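You operate a simulated robot arm through the tools that you are given. There is no shell and no other tool.

The job below is to be done with a simulated robot arm. You get a single attempt, and the scene is never put back.

## Task
Tidy up at the bench over the lids drawer. At the end: the white large mixing jar from the bench over the lids drawer is on the bench left of the tall mixer; the white label card (marked "hand cream") from the bench over the lids drawer stands on top of the grey paper sleeves carton; the white stopper from the bench over the lids drawer is on the bench left of the tall mixer; the tiny tub with a white lid from the bench over the lids drawer is on the bench left of the tall mixer; whatever was shut is shut again. Leave all else as you found it, and nothing knocked over. Set down upright: large mixing jar.

Only the result counts: the job must be done as asked and must still hold three seconds after the hand-in. Knocking over, shifting, dropping, spilling or breaking anything else fails it. A push-on lid holds only when it is set on centred and level and pressed home; a screw cap is set on level and turned clockwise until tight.

## Robot
A 7-joint arm with a two-finger parallel gripper, fixed in place. Base frame: the origin is on the floor under the middle of its stand, x ahead of it, y to its left, z up; the work surface is at about z = 0.9. Readings come in m, degrees, newtons and seconds.
With the tool pointing down near the work surface it reaches from about 0.1 to 0.64 m from the base axis. Its first joint turns from -66.0 to 66.0 degrees. Payload 1.57 kg.
Tool frame: the origin (TCP) lies between the finger pads and is the grasp point; the fingertips stand 0.03 m ahead of it; z points along the fingers, y is the line along which they close. Largest opening 0.08 m; finger width 0.017, thickness 0.012; the body of the gripper, 0.04 by 0.082 m, starts 0.08 m behind the TCP.
Orientation is that of the tool frame in the base frame, as [roll, pitch, yaw] about the fixed x, y, z axes, in that order (R = Rz(yaw) Ry(pitch) Rx(roll)). With the fingers straight down and closing along the base's y, the tool's x points along the base's -x, its y along +y and its z along -z.

## Interface
- The arm moves only by the tool move_arm. Its argument "moves" is a list of rows, each an object of numbers (a shift or turn left out is 0, a gripper value left out holds the last): "fingers": the finger opening in m, from 0 to 0.08; "tx", "ty", "tz": the shift along the tool's x, y, z in units of 300 mm (1.0 is 300 mm); "rx", "ry", "rz": the turn, a rotation vector about the tool's x, y, z in units of 180 degrees (1.0 is 180 degrees). In form: [{"fingers": .., "tx": .., "ty": .., "tz": .., "rx": .., "ry": .., "rz": ..}, ...]. A call has 1 to 20 rows; each row is the pose to reach, as a shift and turn from the pose commanded when the call began, along the tool's axes at that moment. A call with a number of a shift or a turn outside -1 to 1 is refused whole. Rows are played at 5 a second. More than 0.05 m and 8.6 degrees between two rows, or a gripper value outside its range, and nothing of the call is played. A pose out of reach is approached as far as the arm can. The call stops where the force on the tool passes 40 N (or 10 N more than at its start, if that is more) or the arm is blocked; 0.2 s more then pass. The fingers move at their own pace (about 0.072 m/s each) and stop on an object; they squeeze with about 27 N. The grip force told is the motor's: it shows also when the fingers shut on nothing. Time passes only in rows, and 0.2 s behind the last, so rows that repeat a pose let the fingers close. The reply holds the time, the measured pose of the TCP, the force on the tool along the base axes, the opening and the grip force, in the units named above and with some noise, with the torque about the TCP (base axes, N m) and any sound that the robot's microphone picked up.
- Cameras (640 x 400 px; columns grow to the right, rows downward): "scene" is fixed at [0.0596, 0.4345, 1.4231]; the picture's right is [-0.75, -0.66, 0.00], its down [-0.38, 0.43, -0.82] and it looks along [0.54, -0.61, -0.57] (base axes); focal length 311 px, centre (320, 200). "wrist" rides on the gripper at [0.072, -0.006, -0.122] in the tool frame; the picture's right is [0.09, 1.00, 0.00], its down [-0.84, 0.08, -0.54] and it looks along [-0.54, 0.05, 0.84] (tool axes); focal length 238 px, centre (320, 200). There is no depth. A picture from a camera that has moved, and an enlarged one, comes with that camera's place and axes in the base frame and with its lens.
- camera(camera): a new picture of that camera. No time passes.
- close_up(camera, box): a new picture of the part [left, top, right, bottom] of that camera's present view, enlarged. No time passes.
- hand_in(): hands the job in; it is judged then, once.

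Nothing tells you positions but the pictures and the camera data. Unless the task says otherwise, let go and move clear before handing in.

The tools are called after "Call:" as name(argument=value, ...) on one line, values as JSON. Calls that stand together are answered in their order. move_arm: Moves the arm, as the interface text tells. Its arguments: {"type":"object","properties":{"moves":{"type":"array","items":{"type":"object","properties":{"fingers":{"type":"number"},"tx":{"type":"number"},"ty":{"type":"number"},"tz":{"type":"number"},"rx":{"type":"number"},"ry":{"type":"number"},"rz":{"type":"number"}}}}},"required":["moves"]} The other tools are called the same way: camera (camera) takes a picture; close_up (camera, box) takes an enlarged picture of a part of a camera's view; hand_in () hands the job in.

At the start:

```text
time: 0.0
tool_pos: [0.4256, 0.0035, 1.2109]
tool_rot: [-179.9, 0.0, -179.9]
contact_force: [0.9, -0.7, -1.2]
torque: [0.01, 0.01, 0.02]
width: 0.0798
grasp_force: 0.0
```

scene: 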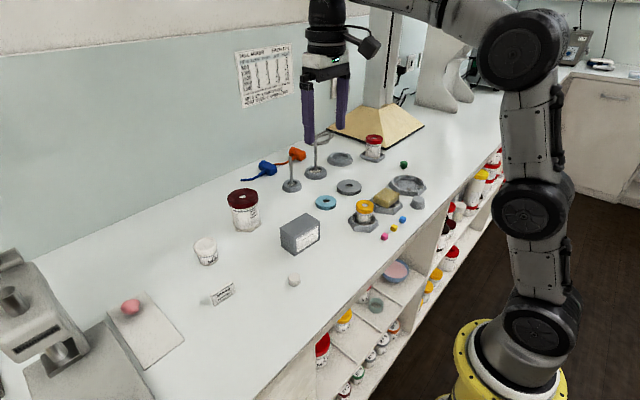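
wrist: 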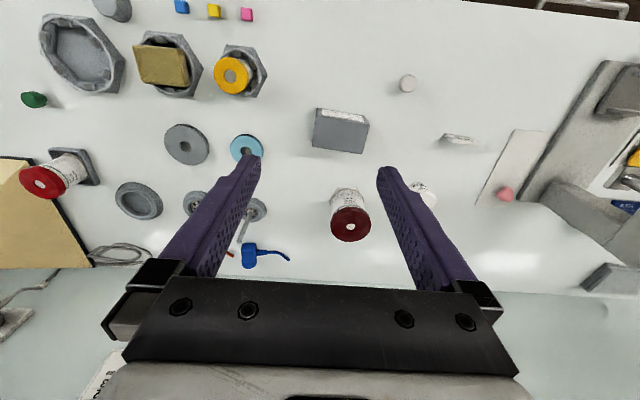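

I see a bench with jars, a grey carton, a label card, small pieces and a mixer, with shelves under the bench. I'll look closer at the pictures before I move anything.

Call:
close_up(camera="scene", box=[160, 170, 360, 310])

Call:
close_up(camera="scene", box=[0, 230, 240, 400])

Call:
close_up(camera="scene", box=[240, 100, 460, 250])

Call:
close_up(camera="scene", box=[280, 230, 480, 400])

Call:
close_up(camera="wrist", box=[380, 40, 640, 220])

Call:
close_up(camera="wrist", box=[0, 0, 320, 280])

```text
2.86 times, centred on (260, 240) of scene
camera zoom: at [0.0596, 0.4345, 1.4231], right [-0.75, -0.66, 0.0], down [-0.38, 0.43, -0.82], along [0.54, -0.61, -0.57], focal length 889 px, centre (491, 86)
```

zoom: 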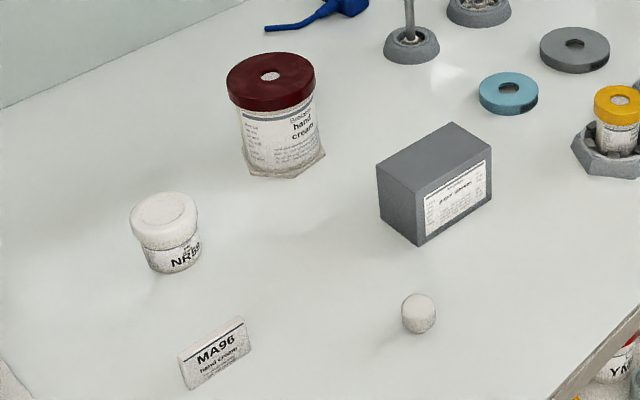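

```text
2.35 times, centred on (120, 315) of scene
camera zoom: at [0.0596, 0.4345, 1.4231], right [-0.75, -0.66, 0.0], down [-0.38, 0.43, -0.82], along [0.54, -0.61, -0.57], focal length 732 px, centre (791, -71)
```

zoom: 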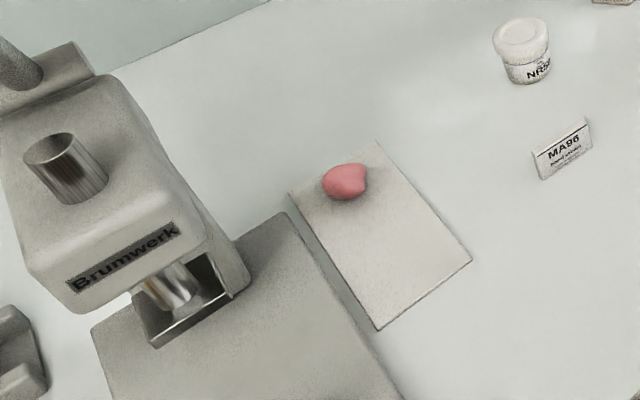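

```text
2.67 times, centred on (350, 175) of scene
camera zoom: at [0.0596, 0.4345, 1.4231], right [-0.75, -0.66, 0.0], down [-0.38, 0.43, -0.82], along [0.54, -0.61, -0.57], focal length 830 px, centre (240, 267)
```

zoom: 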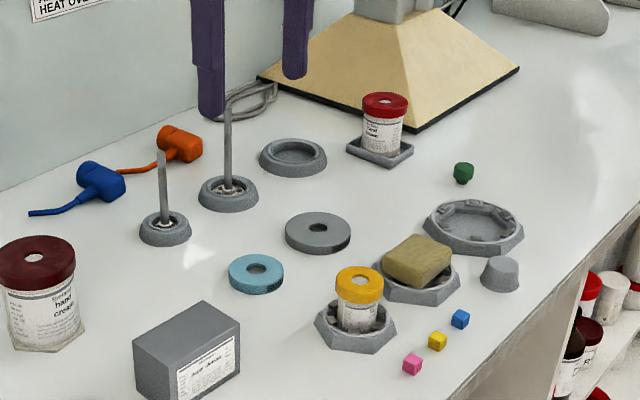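

```text
2.35 times, centred on (380, 315) of scene
camera zoom: at [0.0596, 0.4345, 1.4231], right [-0.75, -0.66, 0.0], down [-0.38, 0.43, -0.82], along [0.54, -0.61, -0.57], focal length 732 px, centre (179, -71)
```

zoom: 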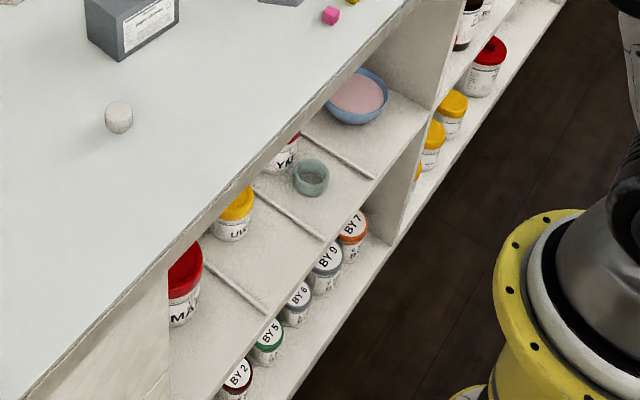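

```text
2.22 times, centred on (510, 130) of wrist
camera zoom: at [0.3547, -0.005, 1.3344], right [-0.09, 1.0, 0.0], down [0.84, 0.08, 0.54], along [0.54, 0.05, -0.84], focal length 530 px, centre (-102, 356)
```

zoom: 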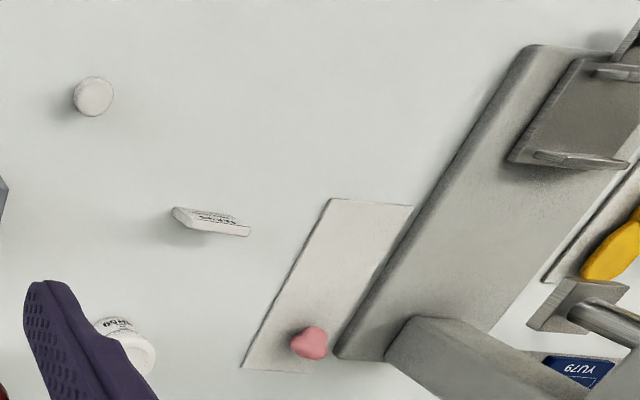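

```text
1.43 times, centred on (160, 140) of wrist
camera zoom: at [0.3547, -0.005, 1.3344], right [-0.09, 1.0, 0.0], down [0.84, 0.08, 0.54], along [0.54, 0.05, -0.84], focal length 340 px, centre (549, 286)
```

zoom: 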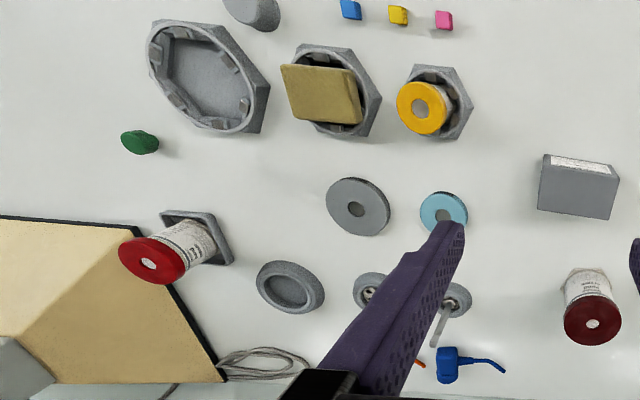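

The jar, card, stopper and white-lid tub stand roughly in front of the arm. I still can't tell which machine is the "tall mixer", so I'll turn the wrist camera left and then right to survey.

Call:
move_arm(moves=[{"rz": -0.045, "ty": 0.05}, {"rz": -0.09, "ty": 0.1}, {"rz": -0.135, "ty": 0.15}, {"rz": -0.18, "ty": 0.2}, {"rz": -0.225, "ty": 0.25}, {"rz": -0.27, "ty": 0.3}])

Call:
camera(camera="wrist")

Call:
camera(camera="scene")

```text
time: 1.4
tool_pos: [0.425, 0.0907, 1.2103]
tool_rot: [179.9, 0.0, -131.3]
contact_force: [0.2, -0.1, -0.1]
torque: [-0.05, 0.0, -0.03]
width: 0.0799
grasp_force: 0.0
```

```text
taken
camera wrist: at [0.3839, 0.0319, 1.3339], right [-0.81, 0.59, 0.0], down [0.49, 0.68, 0.54], along [0.32, 0.44, -0.84], focal length 238 px, centre (320, 200)
```

wrist: 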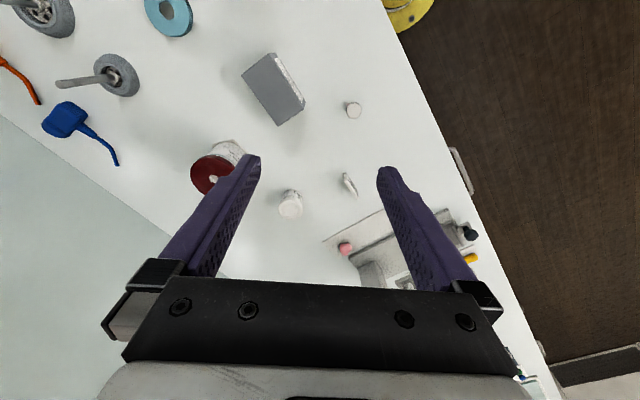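

```text
taken
```

scene: 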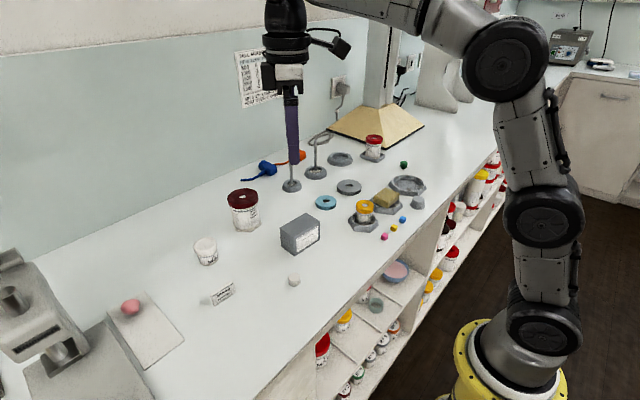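

There's a drawer handle on the bench front below the card area. I'll turn farther and tilt the camera up to see the machines.

Call:
move_arm(moves=[{"ry": -0.045}, {"ry": -0.09}, {"ry": -0.135}, {"ry": -0.18}, {"ry": -0.225}])

Call:
camera(camera="wrist")

```text
time: 2.6
tool_pos: [0.4255, 0.0922, 1.2122]
tool_rot: [-179.9, 40.7, -131.4]
contact_force: [-0.6, 0.5, 0.1]
torque: [0.0, -0.04, -0.01]
width: 0.08
grasp_force: 0.1
```

```text
taken
camera wrist: at [0.3425, -0.0133, 1.2586], right [-0.79, 0.61, -0.06], down [0.13, 0.26, 0.96], along [0.6, 0.75, -0.29], focal length 238 px, centre (320, 200)
```

wrist: 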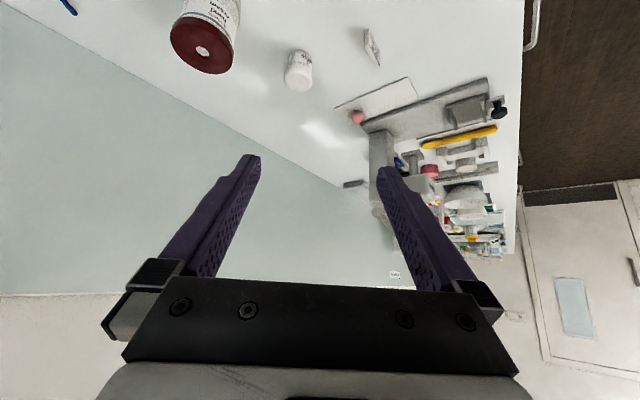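

Call:
close_up(camera="wrist", box=[320, 60, 540, 270])

Call:
close_up(camera="scene", box=[320, 0, 500, 120])

```text
1.90 times, centred on (430, 165) of wrist
camera zoom: at [0.3425, -0.0133, 1.2586], right [-0.79, 0.61, -0.06], down [0.13, 0.26, 0.96], along [0.6, 0.75, -0.29], focal length 454 px, centre (110, 267)
```

zoom: 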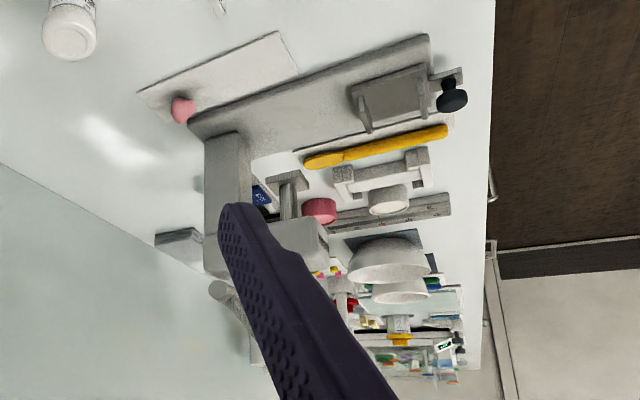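

```text
3.33 times, centred on (410, 60) of scene
camera zoom: at [0.0596, 0.4345, 1.4231], right [-0.75, -0.66, 0.0], down [-0.38, 0.43, -0.82], along [0.54, -0.61, -0.57], focal length 1037 px, centre (20, 667)
```

zoom: 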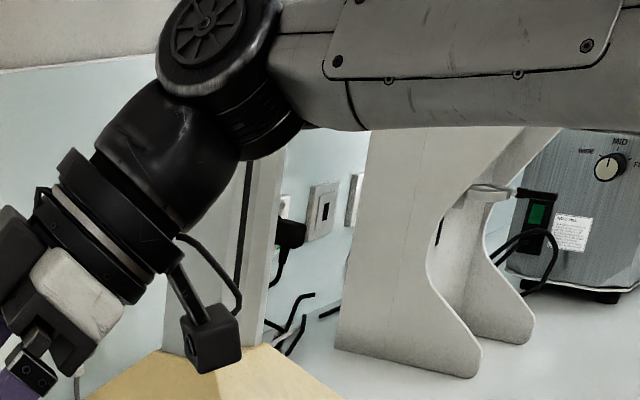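

Left of the drawer area there's a Brumwerk machine, possibly a press. Next I'll turn the camera to the right, toward the pyramid-base column.

Call:
move_arm(moves=[{"ry": 0.045}, {"ry": 0.09}, {"ry": 0.135}, {"ry": 0.18}, {"ry": 0.225}])

Call:
move_arm(moves=[{"rz": 0.045}, {"rz": 0.09}, {"rz": 0.135}, {"rz": 0.18}, {"rz": 0.225}, {"rz": 0.27}, {"rz": 0.315}, {"rz": 0.36}, {"rz": 0.405}, {"rz": 0.45}, {"rz": 0.495}, {"rz": 0.52}])

Call:
camera(camera="wrist")

Call:
move_arm(moves=[{"ry": -0.045}, {"ry": -0.09}, {"ry": -0.135}, {"ry": -0.18}, {"ry": -0.225}])

Call:
camera(camera="wrist")

Call:
camera(camera="scene")

```text
time: 3.8
tool_pos: [0.4242, 0.0939, 1.2121]
tool_rot: [-180.0, -0.2, -131.5]
contact_force: [0.1, 0.0, 0.0]
torque: [0.01, 0.02, -0.02]
width: 0.0797
grasp_force: 0.1
```

```text
time: 6.4
tool_pos: [0.4261, 0.0939, 1.2131]
tool_rot: [180.0, 0.0, 134.9]
contact_force: [-0.7, 0.0, -0.4]
torque: [-0.04, 0.02, -0.01]
width: 0.0798
grasp_force: 0.0
```

```text
taken
camera wrist: at [0.3713, 0.138, 1.3346], right [0.64, 0.77, 0.0], down [0.64, -0.54, 0.54], along [0.42, -0.35, -0.84], focal length 238 px, centre (320, 200)
```

wrist: 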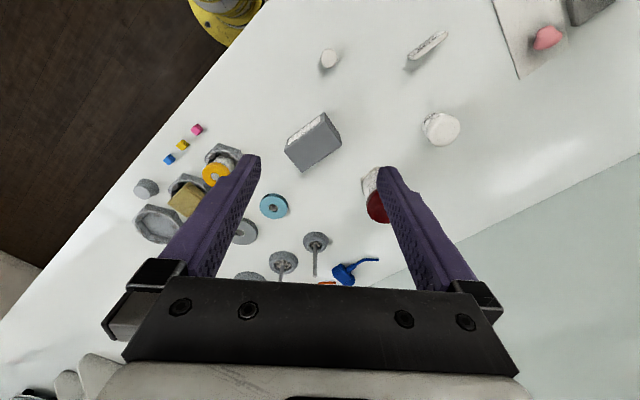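

```text
time: 7.6
tool_pos: [0.4247, 0.0934, 1.2123]
tool_rot: [180.0, 40.6, 135.0]
contact_force: [0.3, 0.8, 0.1]
torque: [0.0, 0.02, 0.0]
width: 0.0797
grasp_force: 0.0
```

```text
taken
camera wrist: at [0.3271, 0.1815, 1.2584], right [0.65, 0.75, -0.06], down [0.25, -0.15, 0.96], along [0.71, -0.64, -0.29], focal length 238 px, centre (320, 200)
```

wrist: 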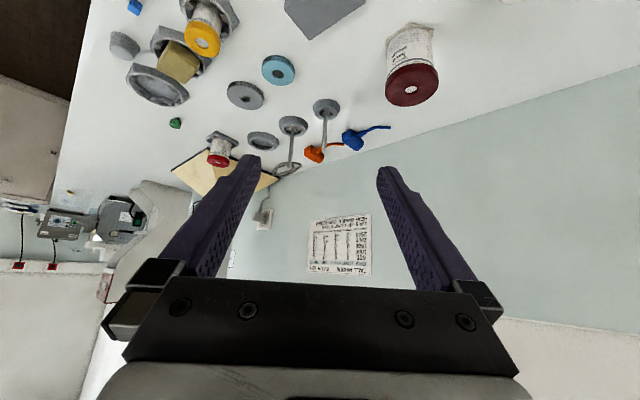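

```text
taken
```

scene: 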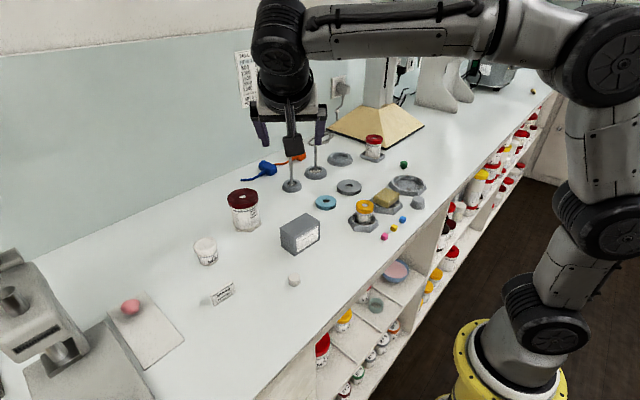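

A sheet on the wall seems to read "TALL MIXER". I'll enlarge it.

Call:
close_up(camera="wrist", box=[290, 200, 390, 290])

Call:
close_up(camera="scene", box=[210, 40, 300, 110])

Call:
close_up(camera="wrist", box=[0, 0, 300, 280])

Call:
close_up(camera="wrist", box=[360, 10, 460, 120])

```text
4.44 times, centred on (340, 245) of wrist
camera zoom: at [0.3271, 0.1815, 1.2584], right [0.65, 0.75, -0.06], down [0.25, -0.15, 0.96], along [0.71, -0.64, -0.29], focal length 1059 px, centre (231, 0)
```

zoom: 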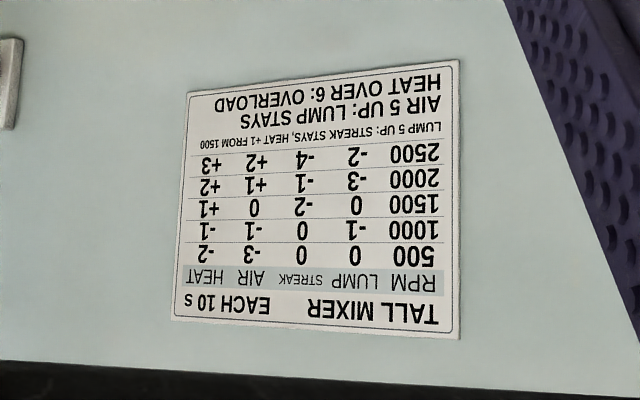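

```text
5.71 times, centred on (255, 75) of scene
camera zoom: at [0.0596, 0.4345, 1.423], right [-0.75, -0.66, 0.0], down [-0.38, 0.43, -0.82], along [0.54, -0.61, -0.57], focal length 1778 px, centre (691, 914)
```

zoom: 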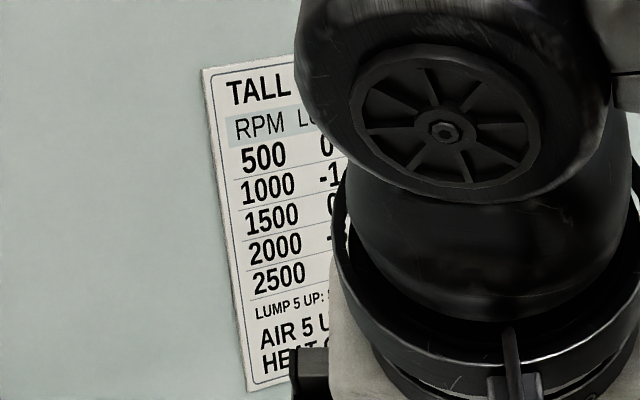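

```text
1.43 times, centred on (150, 140) of wrist
camera zoom: at [0.3271, 0.1815, 1.2584], right [0.65, 0.75, -0.06], down [0.25, -0.15, 0.96], along [0.71, -0.64, -0.29], focal length 340 px, centre (563, 286)
```

zoom: 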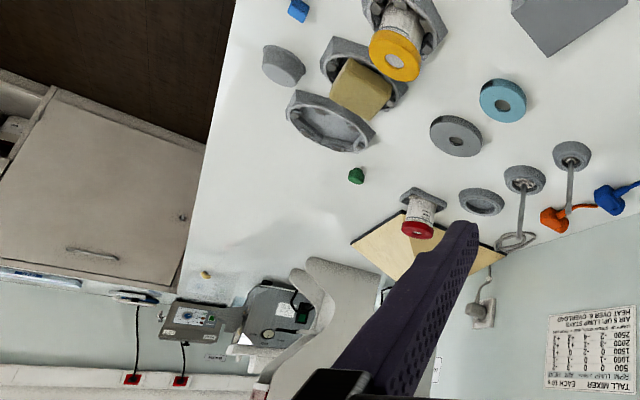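

```text
3.64 times, centred on (410, 65) of wrist
camera zoom: at [0.3271, 0.1815, 1.2584], right [0.65, 0.75, -0.06], down [0.25, -0.15, 0.96], along [0.71, -0.64, -0.29], focal length 867 px, centre (-7, 691)
```

zoom: 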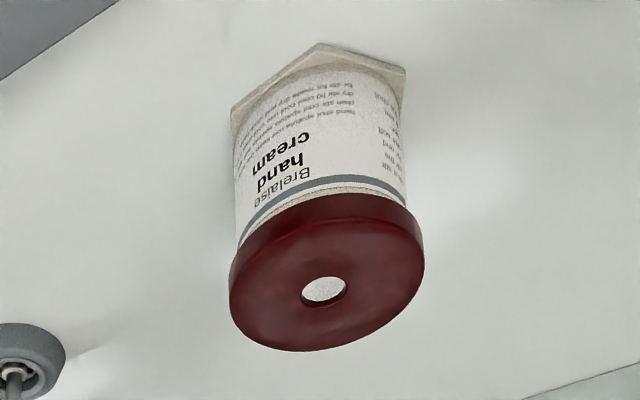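

The sheet confirms it: the pyramid-base column on the right is the tall mixer, and the hex-based jar with the dark-red lid is the large mixing jar. Next I'll check the bench front for the drawer label, so I know where the zones end.

Call:
move_arm(moves=[{"ry": 0.045}, {"ry": 0.09}, {"ry": 0.135}, {"ry": 0.18}, {"ry": 0.2255}])

Call:
move_arm(moves=[{"rz": -0.045}, {"rz": -0.09}, {"rz": -0.135}, {"rz": -0.18}, {"rz": -0.225}, {"rz": -0.25}])

Call:
move_arm(moves=[{"tx": 0.1, "ty": 0.1}, {"tx": 0.2, "ty": 0.2}, {"tx": 0.3, "ty": 0.3}, {"tx": 0.4, "ty": 0.4}, {"tx": 0.5, "ty": 0.5}, {"tx": 0.6, "ty": 0.6}, {"tx": 0.7, "ty": 0.7}, {"tx": 0.75, "ty": 0.8}])

Call:
camera(camera="wrist")

Call:
camera(camera="scene")

```text
time: 8.8
tool_pos: [0.4237, 0.0936, 1.2127]
tool_rot: [179.9, -0.2, 135.0]
contact_force: [0.3, 0.3, 0.3]
torque: [-0.02, 0.03, 0.0]
width: 0.0802
grasp_force: 0.1
```

```text
time: 10.2
tool_pos: [0.4261, 0.0924, 1.2113]
tool_rot: [179.9, -0.1, -179.9]
contact_force: [0.1, -0.6, -0.1]
torque: [0.0, 0.0, 0.02]
width: 0.0797
grasp_force: 0.1
```

```text
time: 12.0
tool_pos: [0.1997, 0.3328, 1.2131]
tool_rot: [179.9, 0.0, 179.8]
contact_force: [0.0, 0.5, 0.5]
torque: [-0.01, -0.01, 0.0]
width: 0.08
grasp_force: 0.1
```

```text
taken
camera wrist: at [0.1299, 0.3247, 1.3355], right [-0.09, 1.0, 0.0], down [0.84, 0.08, 0.54], along [0.54, 0.05, -0.84], focal length 238 px, centre (320, 200)
```

wrist: 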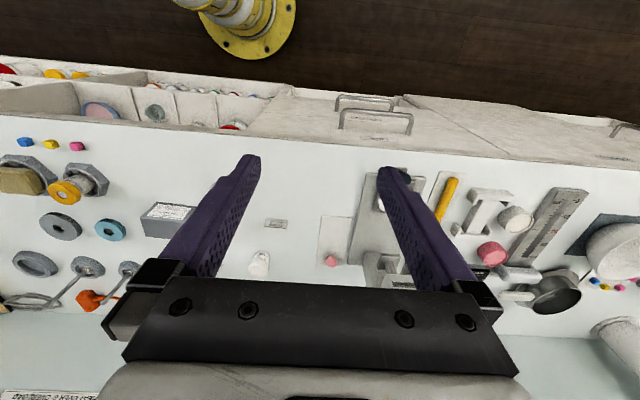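

```text
taken
```

scene: 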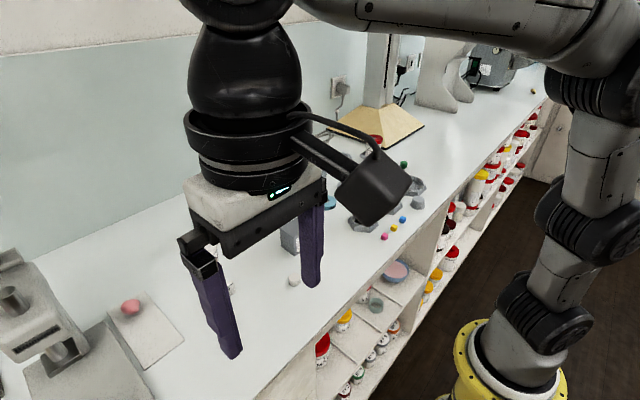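

Call:
close_up(camera="wrist", box=[240, 80, 440, 200])

Call:
close_up(camera="wrist", box=[400, 90, 640, 240])

Call:
close_up(camera="wrist", box=[0, 50, 260, 210])

```text
3.20 times, centred on (340, 140) of wrist
camera zoom: at [0.1299, 0.3247, 1.3355], right [-0.09, 1.0, 0.0], down [0.84, 0.08, 0.54], along [0.54, 0.05, -0.84], focal length 763 px, centre (256, 392)
```

zoom: 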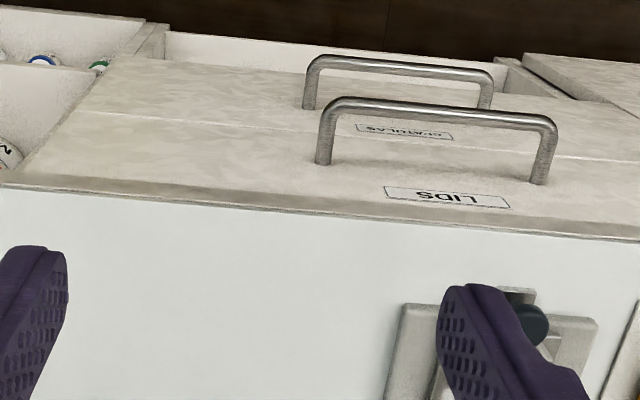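

```text
2.67 times, centred on (520, 165) of wrist
camera zoom: at [0.1299, 0.3247, 1.3355], right [-0.09, 1.0, 0.0], down [0.84, 0.08, 0.54], along [0.54, 0.05, -0.84], focal length 636 px, centre (-213, 293)
```

zoom: 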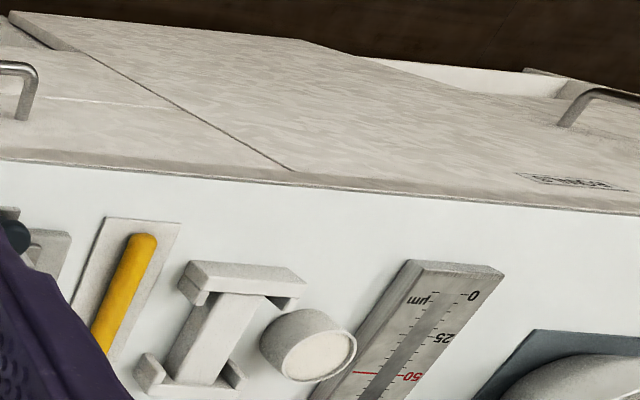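

```text
2.46 times, centred on (130, 130) of wrist
camera zoom: at [0.1299, 0.3247, 1.3355], right [-0.09, 1.0, 0.0], down [0.84, 0.08, 0.54], along [0.54, 0.05, -0.84], focal length 587 px, centre (788, 372)
```

zoom: 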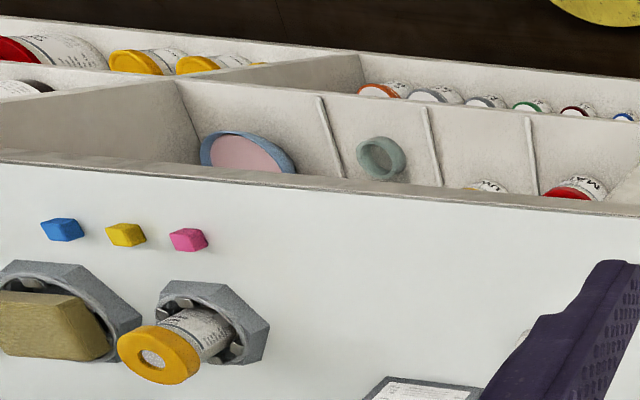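

The lids drawer is on the left, around y 0.2 to 0.7, and the mixer accessories are spread out on the right. I'll map the free space left of the tall mixer with the wrist camera overhead.

Call:
move_arm(moves=[{"ty": -0.16, "tx": -0.04}, {"ty": -0.32, "tx": -0.08}, {"ty": -0.48, "tx": -0.12}, {"ty": -0.64, "tx": -0.16}, {"ty": -0.8, "tx": -0.2}, {"ty": -0.96, "tx": -0.24}])

Call:
move_arm(moves=[{"ty": -0.16, "tx": -0.04}, {"ty": -0.32, "tx": -0.08}, {"ty": -0.48, "tx": -0.12}, {"ty": -0.64, "tx": -0.16}, {"ty": -0.8, "tx": -0.2}, {"ty": -0.96, "tx": -0.24}])

Call:
camera(camera="wrist")

Call:
camera(camera="scene")

```text
time: 13.4
tool_pos: [0.2732, 0.0415, 1.2107]
tool_rot: [179.8, -0.1, 179.9]
contact_force: [-0.1, 0.3, 0.4]
torque: [0.01, -0.05, 0.01]
width: 0.0802
grasp_force: 0.1
```

```text
time: 14.8
tool_pos: [0.3438, -0.2441, 1.2109]
tool_rot: [180.0, -0.1, -179.8]
contact_force: [0.7, 0.1, -0.3]
torque: [-0.01, -0.01, 0.0]
width: 0.08
grasp_force: 0.1
```

```text
taken
camera wrist: at [0.2719, -0.2522, 1.3335], right [-0.09, 1.0, 0.0], down [0.84, 0.08, 0.54], along [0.54, 0.05, -0.84], focal length 238 px, centre (320, 200)
```

wrist: 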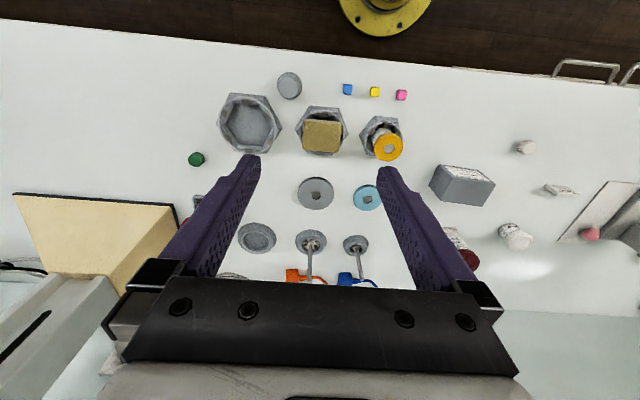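

```text
taken
```

scene: 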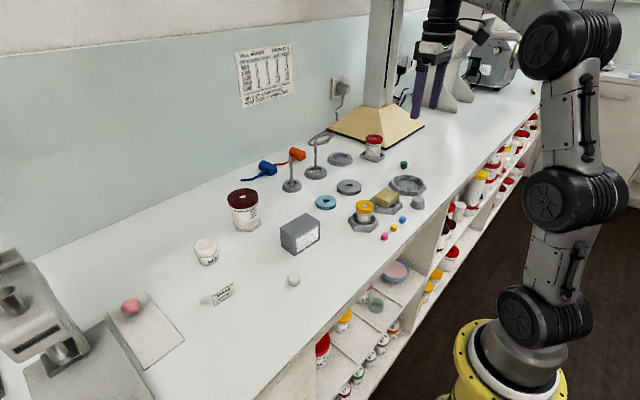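

The accessories are set out in a grid, with free space around (0.52, -0.36), (0.47, -0.30) and (0.41, -0.47). Next I'll go back over the drawer-side items and measure them closer up.

Call:
move_arm(moves=[{"ty": 0.16, "tx": -0.01}, {"ty": 0.32, "tx": -0.02}, {"ty": 0.48, "tx": -0.03}, {"ty": 0.64, "tx": -0.04}, {"ty": 0.8, "tx": -0.05}, {"ty": 0.96, "tx": -0.06}])

Call:
move_arm(moves=[{"ty": 0.12, "tz": 0.1}, {"ty": 0.24, "tz": 0.2}, {"ty": 0.35, "tz": 0.28}])

Call:
camera(camera="wrist")

```text
time: 16.2
tool_pos: [0.3609, 0.0465, 1.2113]
tool_rot: [179.9, 0.1, 179.8]
contact_force: [-0.1, -0.2, -0.6]
torque: [-0.01, 0.04, 0.04]
width: 0.0801
grasp_force: 0.1
```

```text
time: 17.0
tool_pos: [0.3621, 0.1527, 1.1252]
tool_rot: [179.9, 0.0, 179.9]
contact_force: [-0.3, 0.6, -0.1]
torque: [0.01, -0.01, 0.02]
width: 0.08
grasp_force: 0.1
```

```text
taken
camera wrist: at [0.2917, 0.1434, 1.2483], right [-0.09, 1.0, 0.0], down [0.84, 0.08, 0.54], along [0.54, 0.05, -0.84], focal length 238 px, centre (320, 200)
```

wrist: 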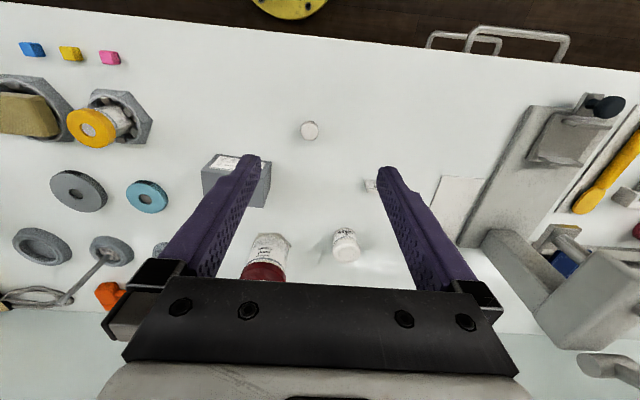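

Call:
close_up(camera="wrist", box=[280, 105, 340, 155])

Call:
close_up(camera="wrist", box=[230, 210, 390, 290])

Call:
close_up(camera="scene", box=[210, 170, 290, 240])

Call:
close_up(camera="scene", box=[180, 230, 240, 310])

Call:
close_up(camera="scene", box=[270, 200, 330, 290])

```text
8.00 times, centred on (310, 130) of wrist
camera zoom: at [0.2917, 0.1434, 1.2483], right [-0.09, 1.0, 0.0], down [0.84, 0.08, 0.54], along [0.54, 0.05, -0.84], focal length 1907 px, centre (400, 760)
```

zoom: 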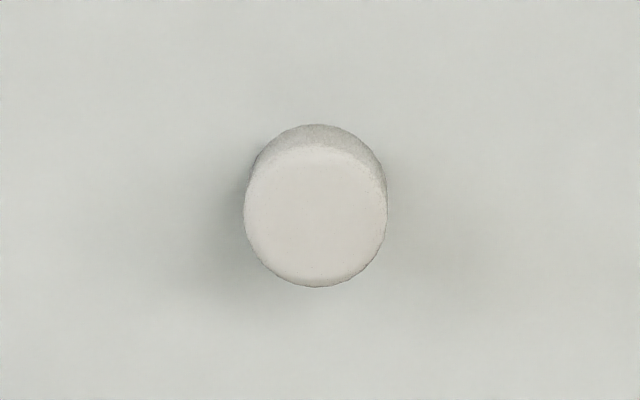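

```text
4.00 times, centred on (310, 250) of wrist
camera zoom: at [0.2917, 0.1434, 1.2483], right [-0.09, 1.0, 0.0], down [0.84, 0.08, 0.54], along [0.54, 0.05, -0.84], focal length 953 px, centre (360, 0)
```

zoom: 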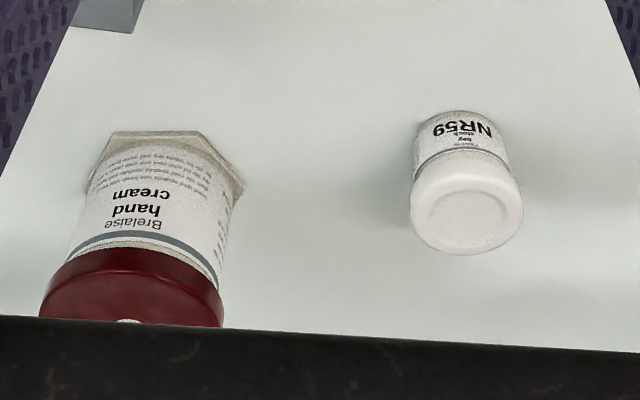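

```text
5.71 times, centred on (250, 205) of scene
camera zoom: at [0.0596, 0.4345, 1.423], right [-0.75, -0.66, 0.0], down [-0.38, 0.43, -0.82], along [0.54, -0.61, -0.57], focal length 1778 px, centre (720, 171)
```

zoom: 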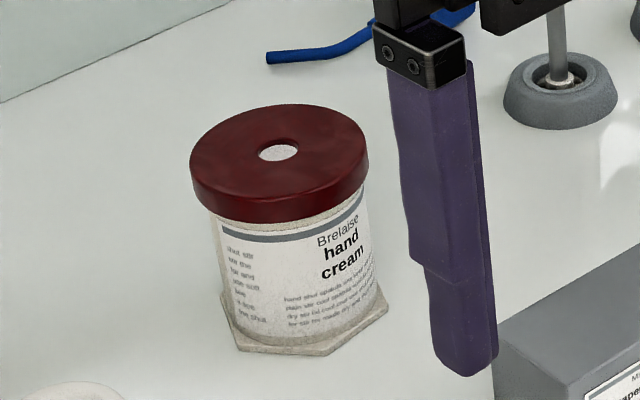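

```text
5.00 times, centred on (210, 270) of scene
camera zoom: at [0.0596, 0.4345, 1.423], right [-0.75, -0.66, 0.0], down [-0.38, 0.43, -0.82], along [0.54, -0.61, -0.57], focal length 1556 px, centre (870, -150)
```

zoom: 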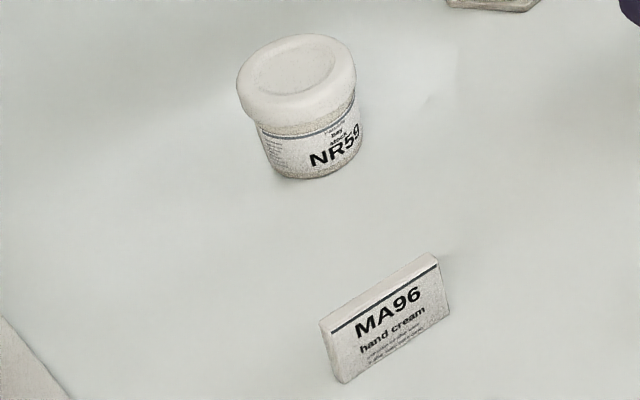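

```text
4.44 times, centred on (300, 245) of scene
camera zoom: at [0.0596, 0.4345, 1.423], right [-0.75, -0.66, 0.0], down [-0.38, 0.43, -0.82], along [0.54, -0.61, -0.57], focal length 1383 px, centre (409, 0)
```

zoom: 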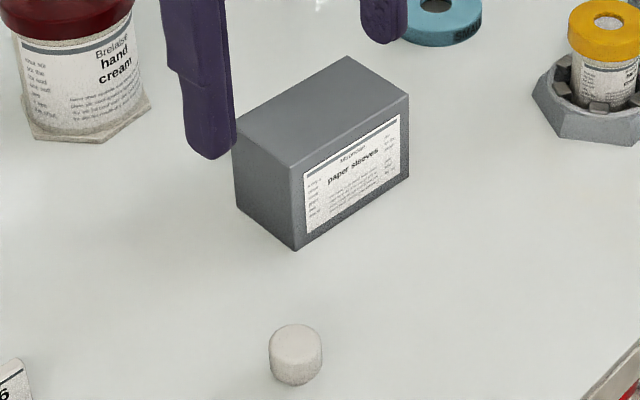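

I have estimates for everything: stopper near (0.392, 0.14), tub near (0.586, 0.219), jar near (0.629, 0.082), carton centred near (0.468, 0.046). I'll start with the stopper and move above it to align.

Call:
move_arm(moves=[{"tx": -0.04, "ty": -0.015, "tz": 0.12}, {"tx": -0.08, "ty": -0.03, "tz": 0.24}, {"tx": -0.1, "ty": -0.042, "tz": 0.35}])

Call:
camera(camera="wrist")

Call:
close_up(camera="wrist", box=[270, 110, 370, 180])

```text
time: 17.8
tool_pos: [0.391, 0.1386, 1.0224]
tool_rot: [180.0, -0.1, 179.9]
contact_force: [-0.4, 0.2, -0.4]
torque: [0.01, 0.02, 0.0]
width: 0.0799
grasp_force: 0.1
```

```text
taken
camera wrist: at [0.3207, 0.1303, 1.1436], right [-0.09, 1.0, 0.0], down [0.84, 0.08, 0.54], along [0.54, 0.05, -0.84], focal length 238 px, centre (320, 200)
```

wrist: 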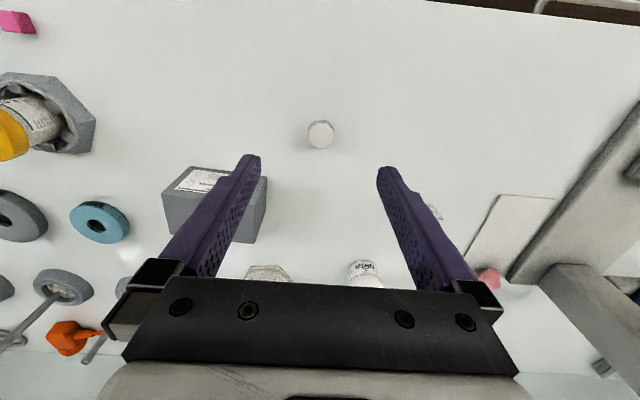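

```text
5.71 times, centred on (320, 145) of wrist
camera zoom: at [0.3207, 0.1303, 1.1436], right [-0.09, 1.0, 0.0], down [0.84, 0.08, 0.54], along [0.54, 0.05, -0.84], focal length 1362 px, centre (320, 514)
```

zoom: 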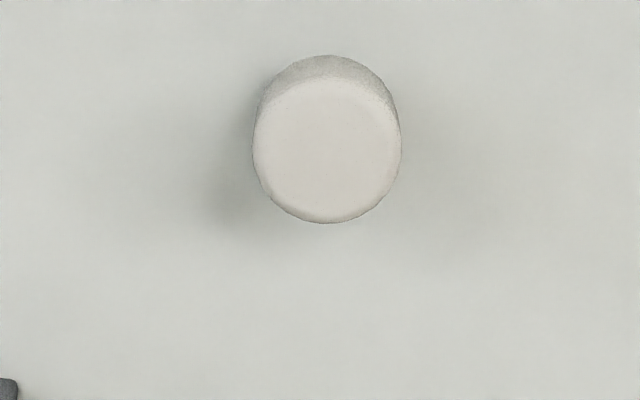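

The stopper is almost exactly under the gripper. I'll descend with the fingers part-open, close on it, and lift a little.

Call:
move_arm(moves=[{"fingers": 0.055, "ty": 0.005, "tz": 0.1}, {"fingers": 0.055, "ty": 0.005, "tz": 0.2}, {"fingers": 0.055, "ty": 0.005, "tz": 0.25}, {"fingers": 0.055, "ty": 0.005, "tz": 0.285}, {"fingers": 0.055, "ty": 0.005, "tz": 0.285}])

Call:
camera(camera="wrist")

Call:
close_up(camera="scene", box=[250, 230, 350, 310])

```text
time: 19.0
tool_pos: [0.3914, 0.1398, 0.9365]
tool_rot: [179.9, -0.2, -180.0]
contact_force: [1.0, 0.7, -0.3]
torque: [-0.01, -0.01, -0.01]
width: 0.055
grasp_force: 0.1
```

```text
taken
camera wrist: at [0.322, 0.1313, 1.059], right [-0.09, 1.0, 0.0], down [0.84, 0.08, 0.54], along [0.54, 0.05, -0.84], focal length 238 px, centre (320, 200)
```

wrist: 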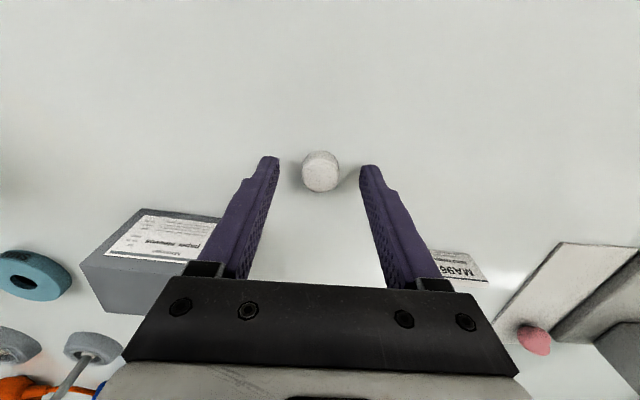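

```text
5.00 times, centred on (300, 270) of scene
camera zoom: at [0.0596, 0.4345, 1.4231], right [-0.75, -0.66, 0.0], down [-0.38, 0.43, -0.82], along [0.54, -0.61, -0.57], focal length 1556 px, centre (420, -150)
```

zoom: 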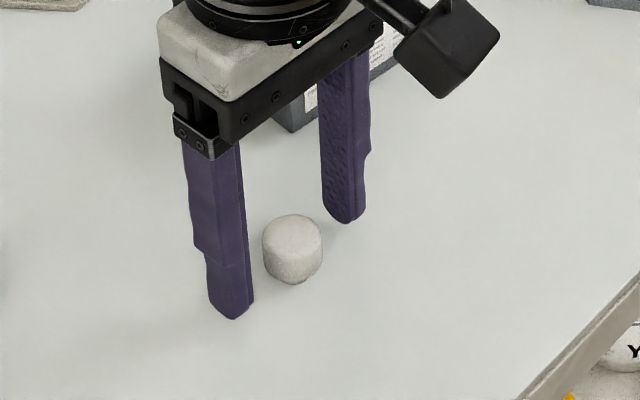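

Call:
move_arm(moves=[{"fingers": 0.01}, {"fingers": 0.01}, {"fingers": 0.01}, {"fingers": 0.01}])

Call:
move_arm(moves=[{"fingers": 0.01, "tz": -0.03}, {"fingers": 0.01, "tz": -0.1}, {"fingers": 0.01, "tz": -0.2}, {"fingers": 0.01, "tz": -0.35}, {"fingers": 0.01, "tz": -0.5}, {"fingers": 0.01, "tz": -0.55}])

Call:
camera(camera="wrist")

```text
time: 20.0
tool_pos: [0.3926, 0.1389, 0.9368]
tool_rot: [179.9, -0.1, 180.0]
contact_force: [-1.1, 0.7, 0.4]
torque: [-0.01, -0.03, 0.02]
width: 0.0226
grasp_force: 26.9
```

```text
time: 21.4
tool_pos: [0.3912, 0.1389, 1.1017]
tool_rot: [179.9, -0.1, 180.0]
contact_force: [-0.1, 0.4, 0.0]
torque: [-0.03, 0.0, -0.01]
width: 0.0228
grasp_force: 27.4
```

```text
taken
camera wrist: at [0.3212, 0.1318, 1.2251], right [-0.09, 1.0, 0.0], down [0.84, 0.08, 0.54], along [0.54, 0.05, -0.84], focal length 238 px, centre (320, 200)
```

wrist: 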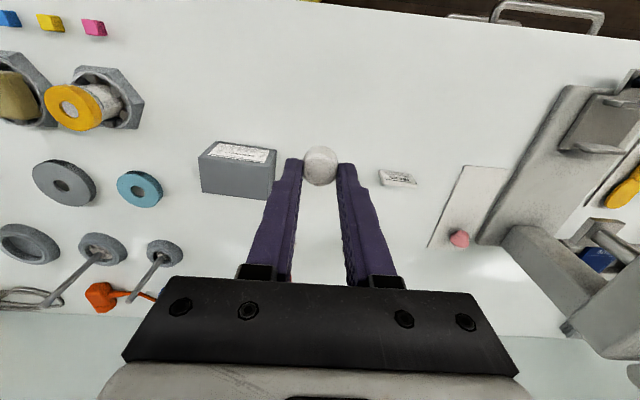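

The stopper is held. I'll carry it at z≈1.10 to the free spot near (0.467, -0.30).

Call:
move_arm(moves=[{"ty": -0.15, "tx": -0.025}, {"ty": -0.3, "tx": -0.05}, {"ty": -0.45, "tx": -0.075}, {"ty": -0.6, "tx": -0.1}, {"ty": -0.75, "tx": -0.125}, {"ty": -0.9, "tx": -0.15}])

Call:
move_arm(moves=[{"ty": -0.15, "tx": -0.03}, {"ty": -0.3, "tx": -0.06}, {"ty": -0.45, "tx": -0.09}, {"ty": -0.563, "tx": -0.103}])

Call:
camera(camera="wrist")

Call:
camera(camera="scene")

```text
time: 22.8
tool_pos: [0.4356, -0.1324, 1.1051]
tool_rot: [179.9, 0.0, 179.9]
contact_force: [0.7, -1.0, -0.7]
torque: [-0.01, 0.0, 0.01]
width: 0.0226
grasp_force: 27.1
```

```text
time: 23.8
tool_pos: [0.466, -0.3009, 1.102]
tool_rot: [180.0, 0.0, -180.0]
contact_force: [0.5, -0.6, 0.0]
torque: [0.02, -0.04, 0.06]
width: 0.0226
grasp_force: 26.7
```

```text
taken
camera wrist: at [0.3964, -0.3093, 1.2247], right [-0.09, 1.0, 0.0], down [0.84, 0.08, 0.54], along [0.54, 0.05, -0.84], focal length 238 px, centre (320, 200)
```

wrist: 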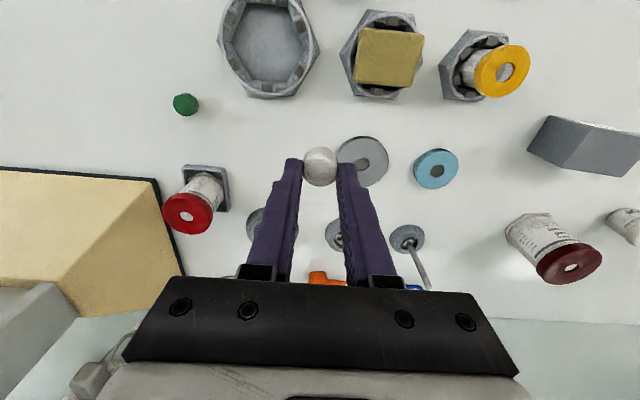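

```text
taken
```

scene: 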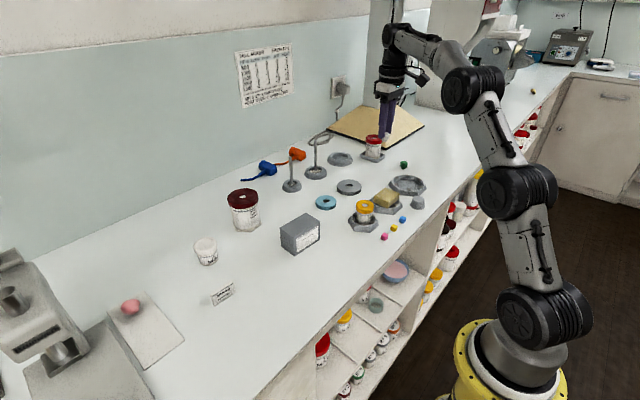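

I'm above the spot and it looks clear. I'll lower to just above the pick height, nudged slightly away from the hex holder, then release.

Call:
move_arm(moves=[{"tx": -0.02, "ty": 0.015, "tz": 0.15}, {"tx": -0.027, "ty": 0.02, "tz": 0.3}, {"tx": -0.027, "ty": 0.02, "tz": 0.42}, {"tx": -0.027, "ty": 0.02, "tz": 0.5}, {"tx": -0.027, "ty": 0.02, "tz": 0.535}, {"tx": -0.027, "ty": 0.02, "tz": 0.547}, {"tx": -0.027, "ty": 0.02, "tz": 0.547}])

Call:
camera(camera="wrist")

Call:
close_up(camera="scene", box=[320, 130, 440, 230])

```text
time: 25.4
tool_pos: [0.4766, -0.2937, 0.941]
tool_rot: [-179.9, 0.4, -180.0]
contact_force: [0.1, 1.2, 21.6]
torque: [0.07, 0.05, 0.01]
width: 0.0228
grasp_force: 26.9
```

```text
taken
camera wrist: at [0.4054, -0.3016, 1.0628], right [-0.09, 1.0, 0.0], down [0.83, 0.08, 0.55], along [0.55, 0.05, -0.84], focal length 238 px, centre (320, 200)
```

wrist: 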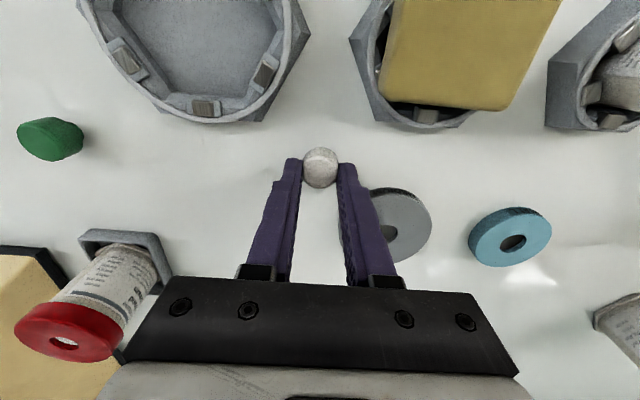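

```text
4.00 times, centred on (380, 180) of scene
camera zoom: at [0.0593, 0.4347, 1.423], right [-0.75, -0.66, 0.0], down [-0.38, 0.43, -0.82], along [0.54, -0.62, -0.57], focal length 1245 px, centre (80, 280)
```

zoom: 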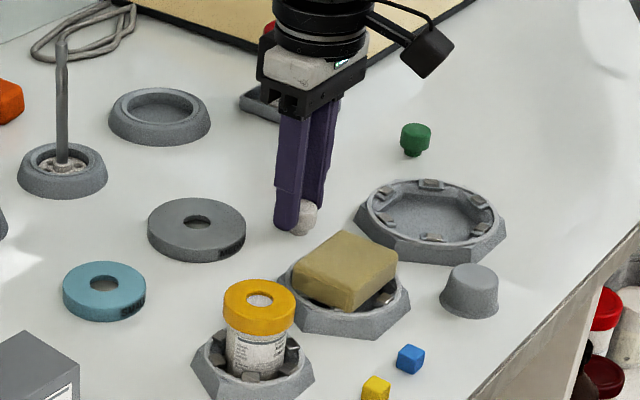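

The stopper touched the bench slightly early, at about 21 N. I'll relieve the press by about 3 mm, then open gently and lift away.

Call:
move_arm(moves=[{"tz": -0.006}, {"tz": -0.01}, {"tz": -0.01}])

```text
time: 26.2
tool_pos: [0.4773, -0.2937, 0.9404]
tool_rot: [180.0, 0.1, -179.9]
contact_force: [5.9, -0.9, 14.7]
torque: [-0.06, -0.2, 0.02]
width: 0.0227
grasp_force: 26.4
```

Call:
move_arm(moves=[{"tz": -0.004}, {"tz": -0.007}, {"tz": -0.007}])

```text
time: 27.0
tool_pos: [0.474, -0.2928, 0.9411]
tool_rot: [179.8, -0.4, 179.9]
contact_force: [0.7, -0.3, 0.8]
torque: [-0.05, 0.0, 0.02]
width: 0.0224
grasp_force: 26.6
```

Call:
move_arm(moves=[{"fingers": 0.028}, {"fingers": 0.034}, {"fingers": 0.04}, {"fingers": 0.04}])

Call:
camera(camera="wrist")

Call:
close_up(camera="scene", box=[340, 150, 420, 210])

```text
time: 28.0
tool_pos: [0.4754, -0.2925, 0.9428]
tool_rot: [179.9, -0.2, 180.0]
contact_force: [0.1, 0.2, 0.2]
torque: [0.02, 0.02, -0.01]
width: 0.0399
grasp_force: 0.0
```

```text
taken
camera wrist: at [0.4051, -0.3016, 1.0655], right [-0.09, 1.0, 0.0], down [0.84, 0.08, 0.54], along [0.54, 0.05, -0.84], focal length 238 px, centre (320, 200)
```

wrist: 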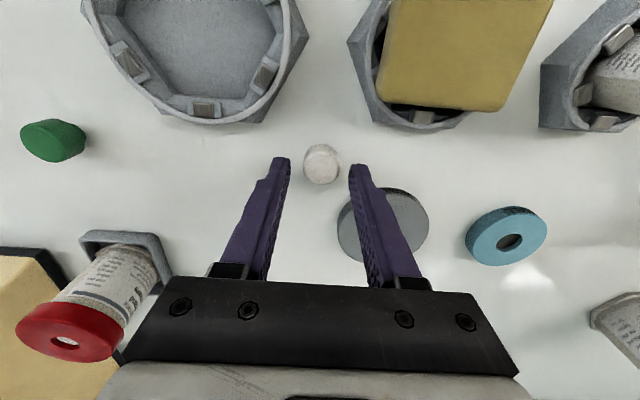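

```text
6.67 times, centred on (380, 180) of scene
camera zoom: at [0.0596, 0.4345, 1.4231], right [-0.75, -0.66, 0.0], down [-0.38, 0.43, -0.82], along [0.54, -0.61, -0.57], focal length 2075 px, centre (-80, 333)
```

zoom: 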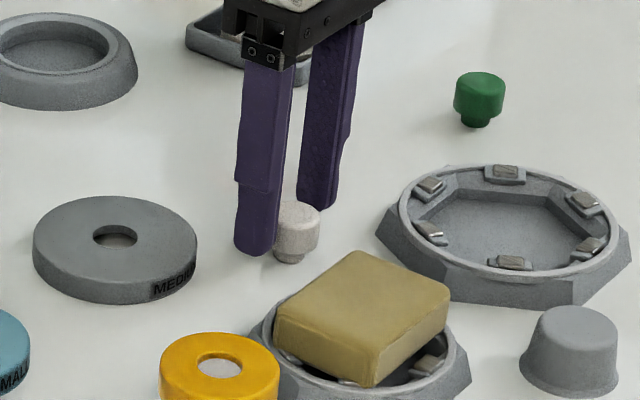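

The stopper stands on its stem, like the green one next to it. I'll lift straight up and check it.

Call:
move_arm(moves=[{"tz": -0.05}, {"tz": -0.15}, {"tz": -0.3}, {"tz": -0.45}, {"tz": -0.6}])

Call:
close_up(camera="scene", box=[320, 140, 440, 230])

Call:
camera(camera="wrist")

```text
time: 29.2
tool_pos: [0.4761, -0.2961, 1.1229]
tool_rot: [179.9, -0.1, 179.8]
contact_force: [-0.2, 0.0, 0.8]
torque: [-0.01, 0.0, 0.02]
width: 0.0399
grasp_force: 0.0
```

```text
4.44 times, centred on (380, 185) of scene
camera zoom: at [0.0596, 0.4345, 1.4231], right [-0.75, -0.66, 0.0], down [-0.38, 0.43, -0.82], along [0.54, -0.61, -0.57], focal length 1383 px, centre (53, 267)
```

zoom: 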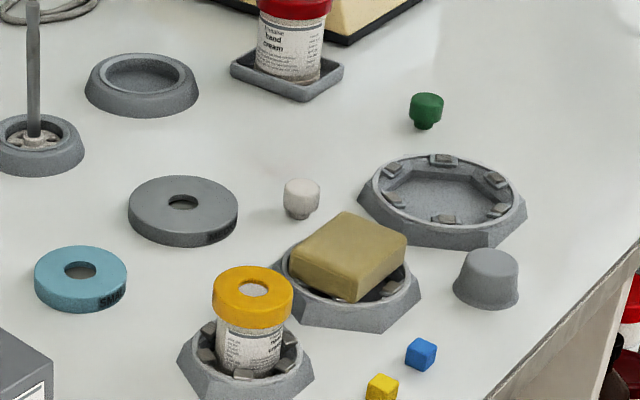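

```text
taken
camera wrist: at [0.405, -0.305, 1.2462], right [-0.09, 1.0, 0.0], down [0.84, 0.08, 0.54], along [0.54, 0.05, -0.84], focal length 238 px, centre (320, 200)
```

wrist: 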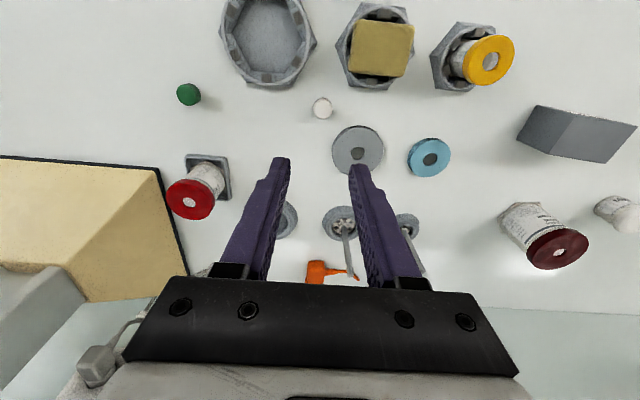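

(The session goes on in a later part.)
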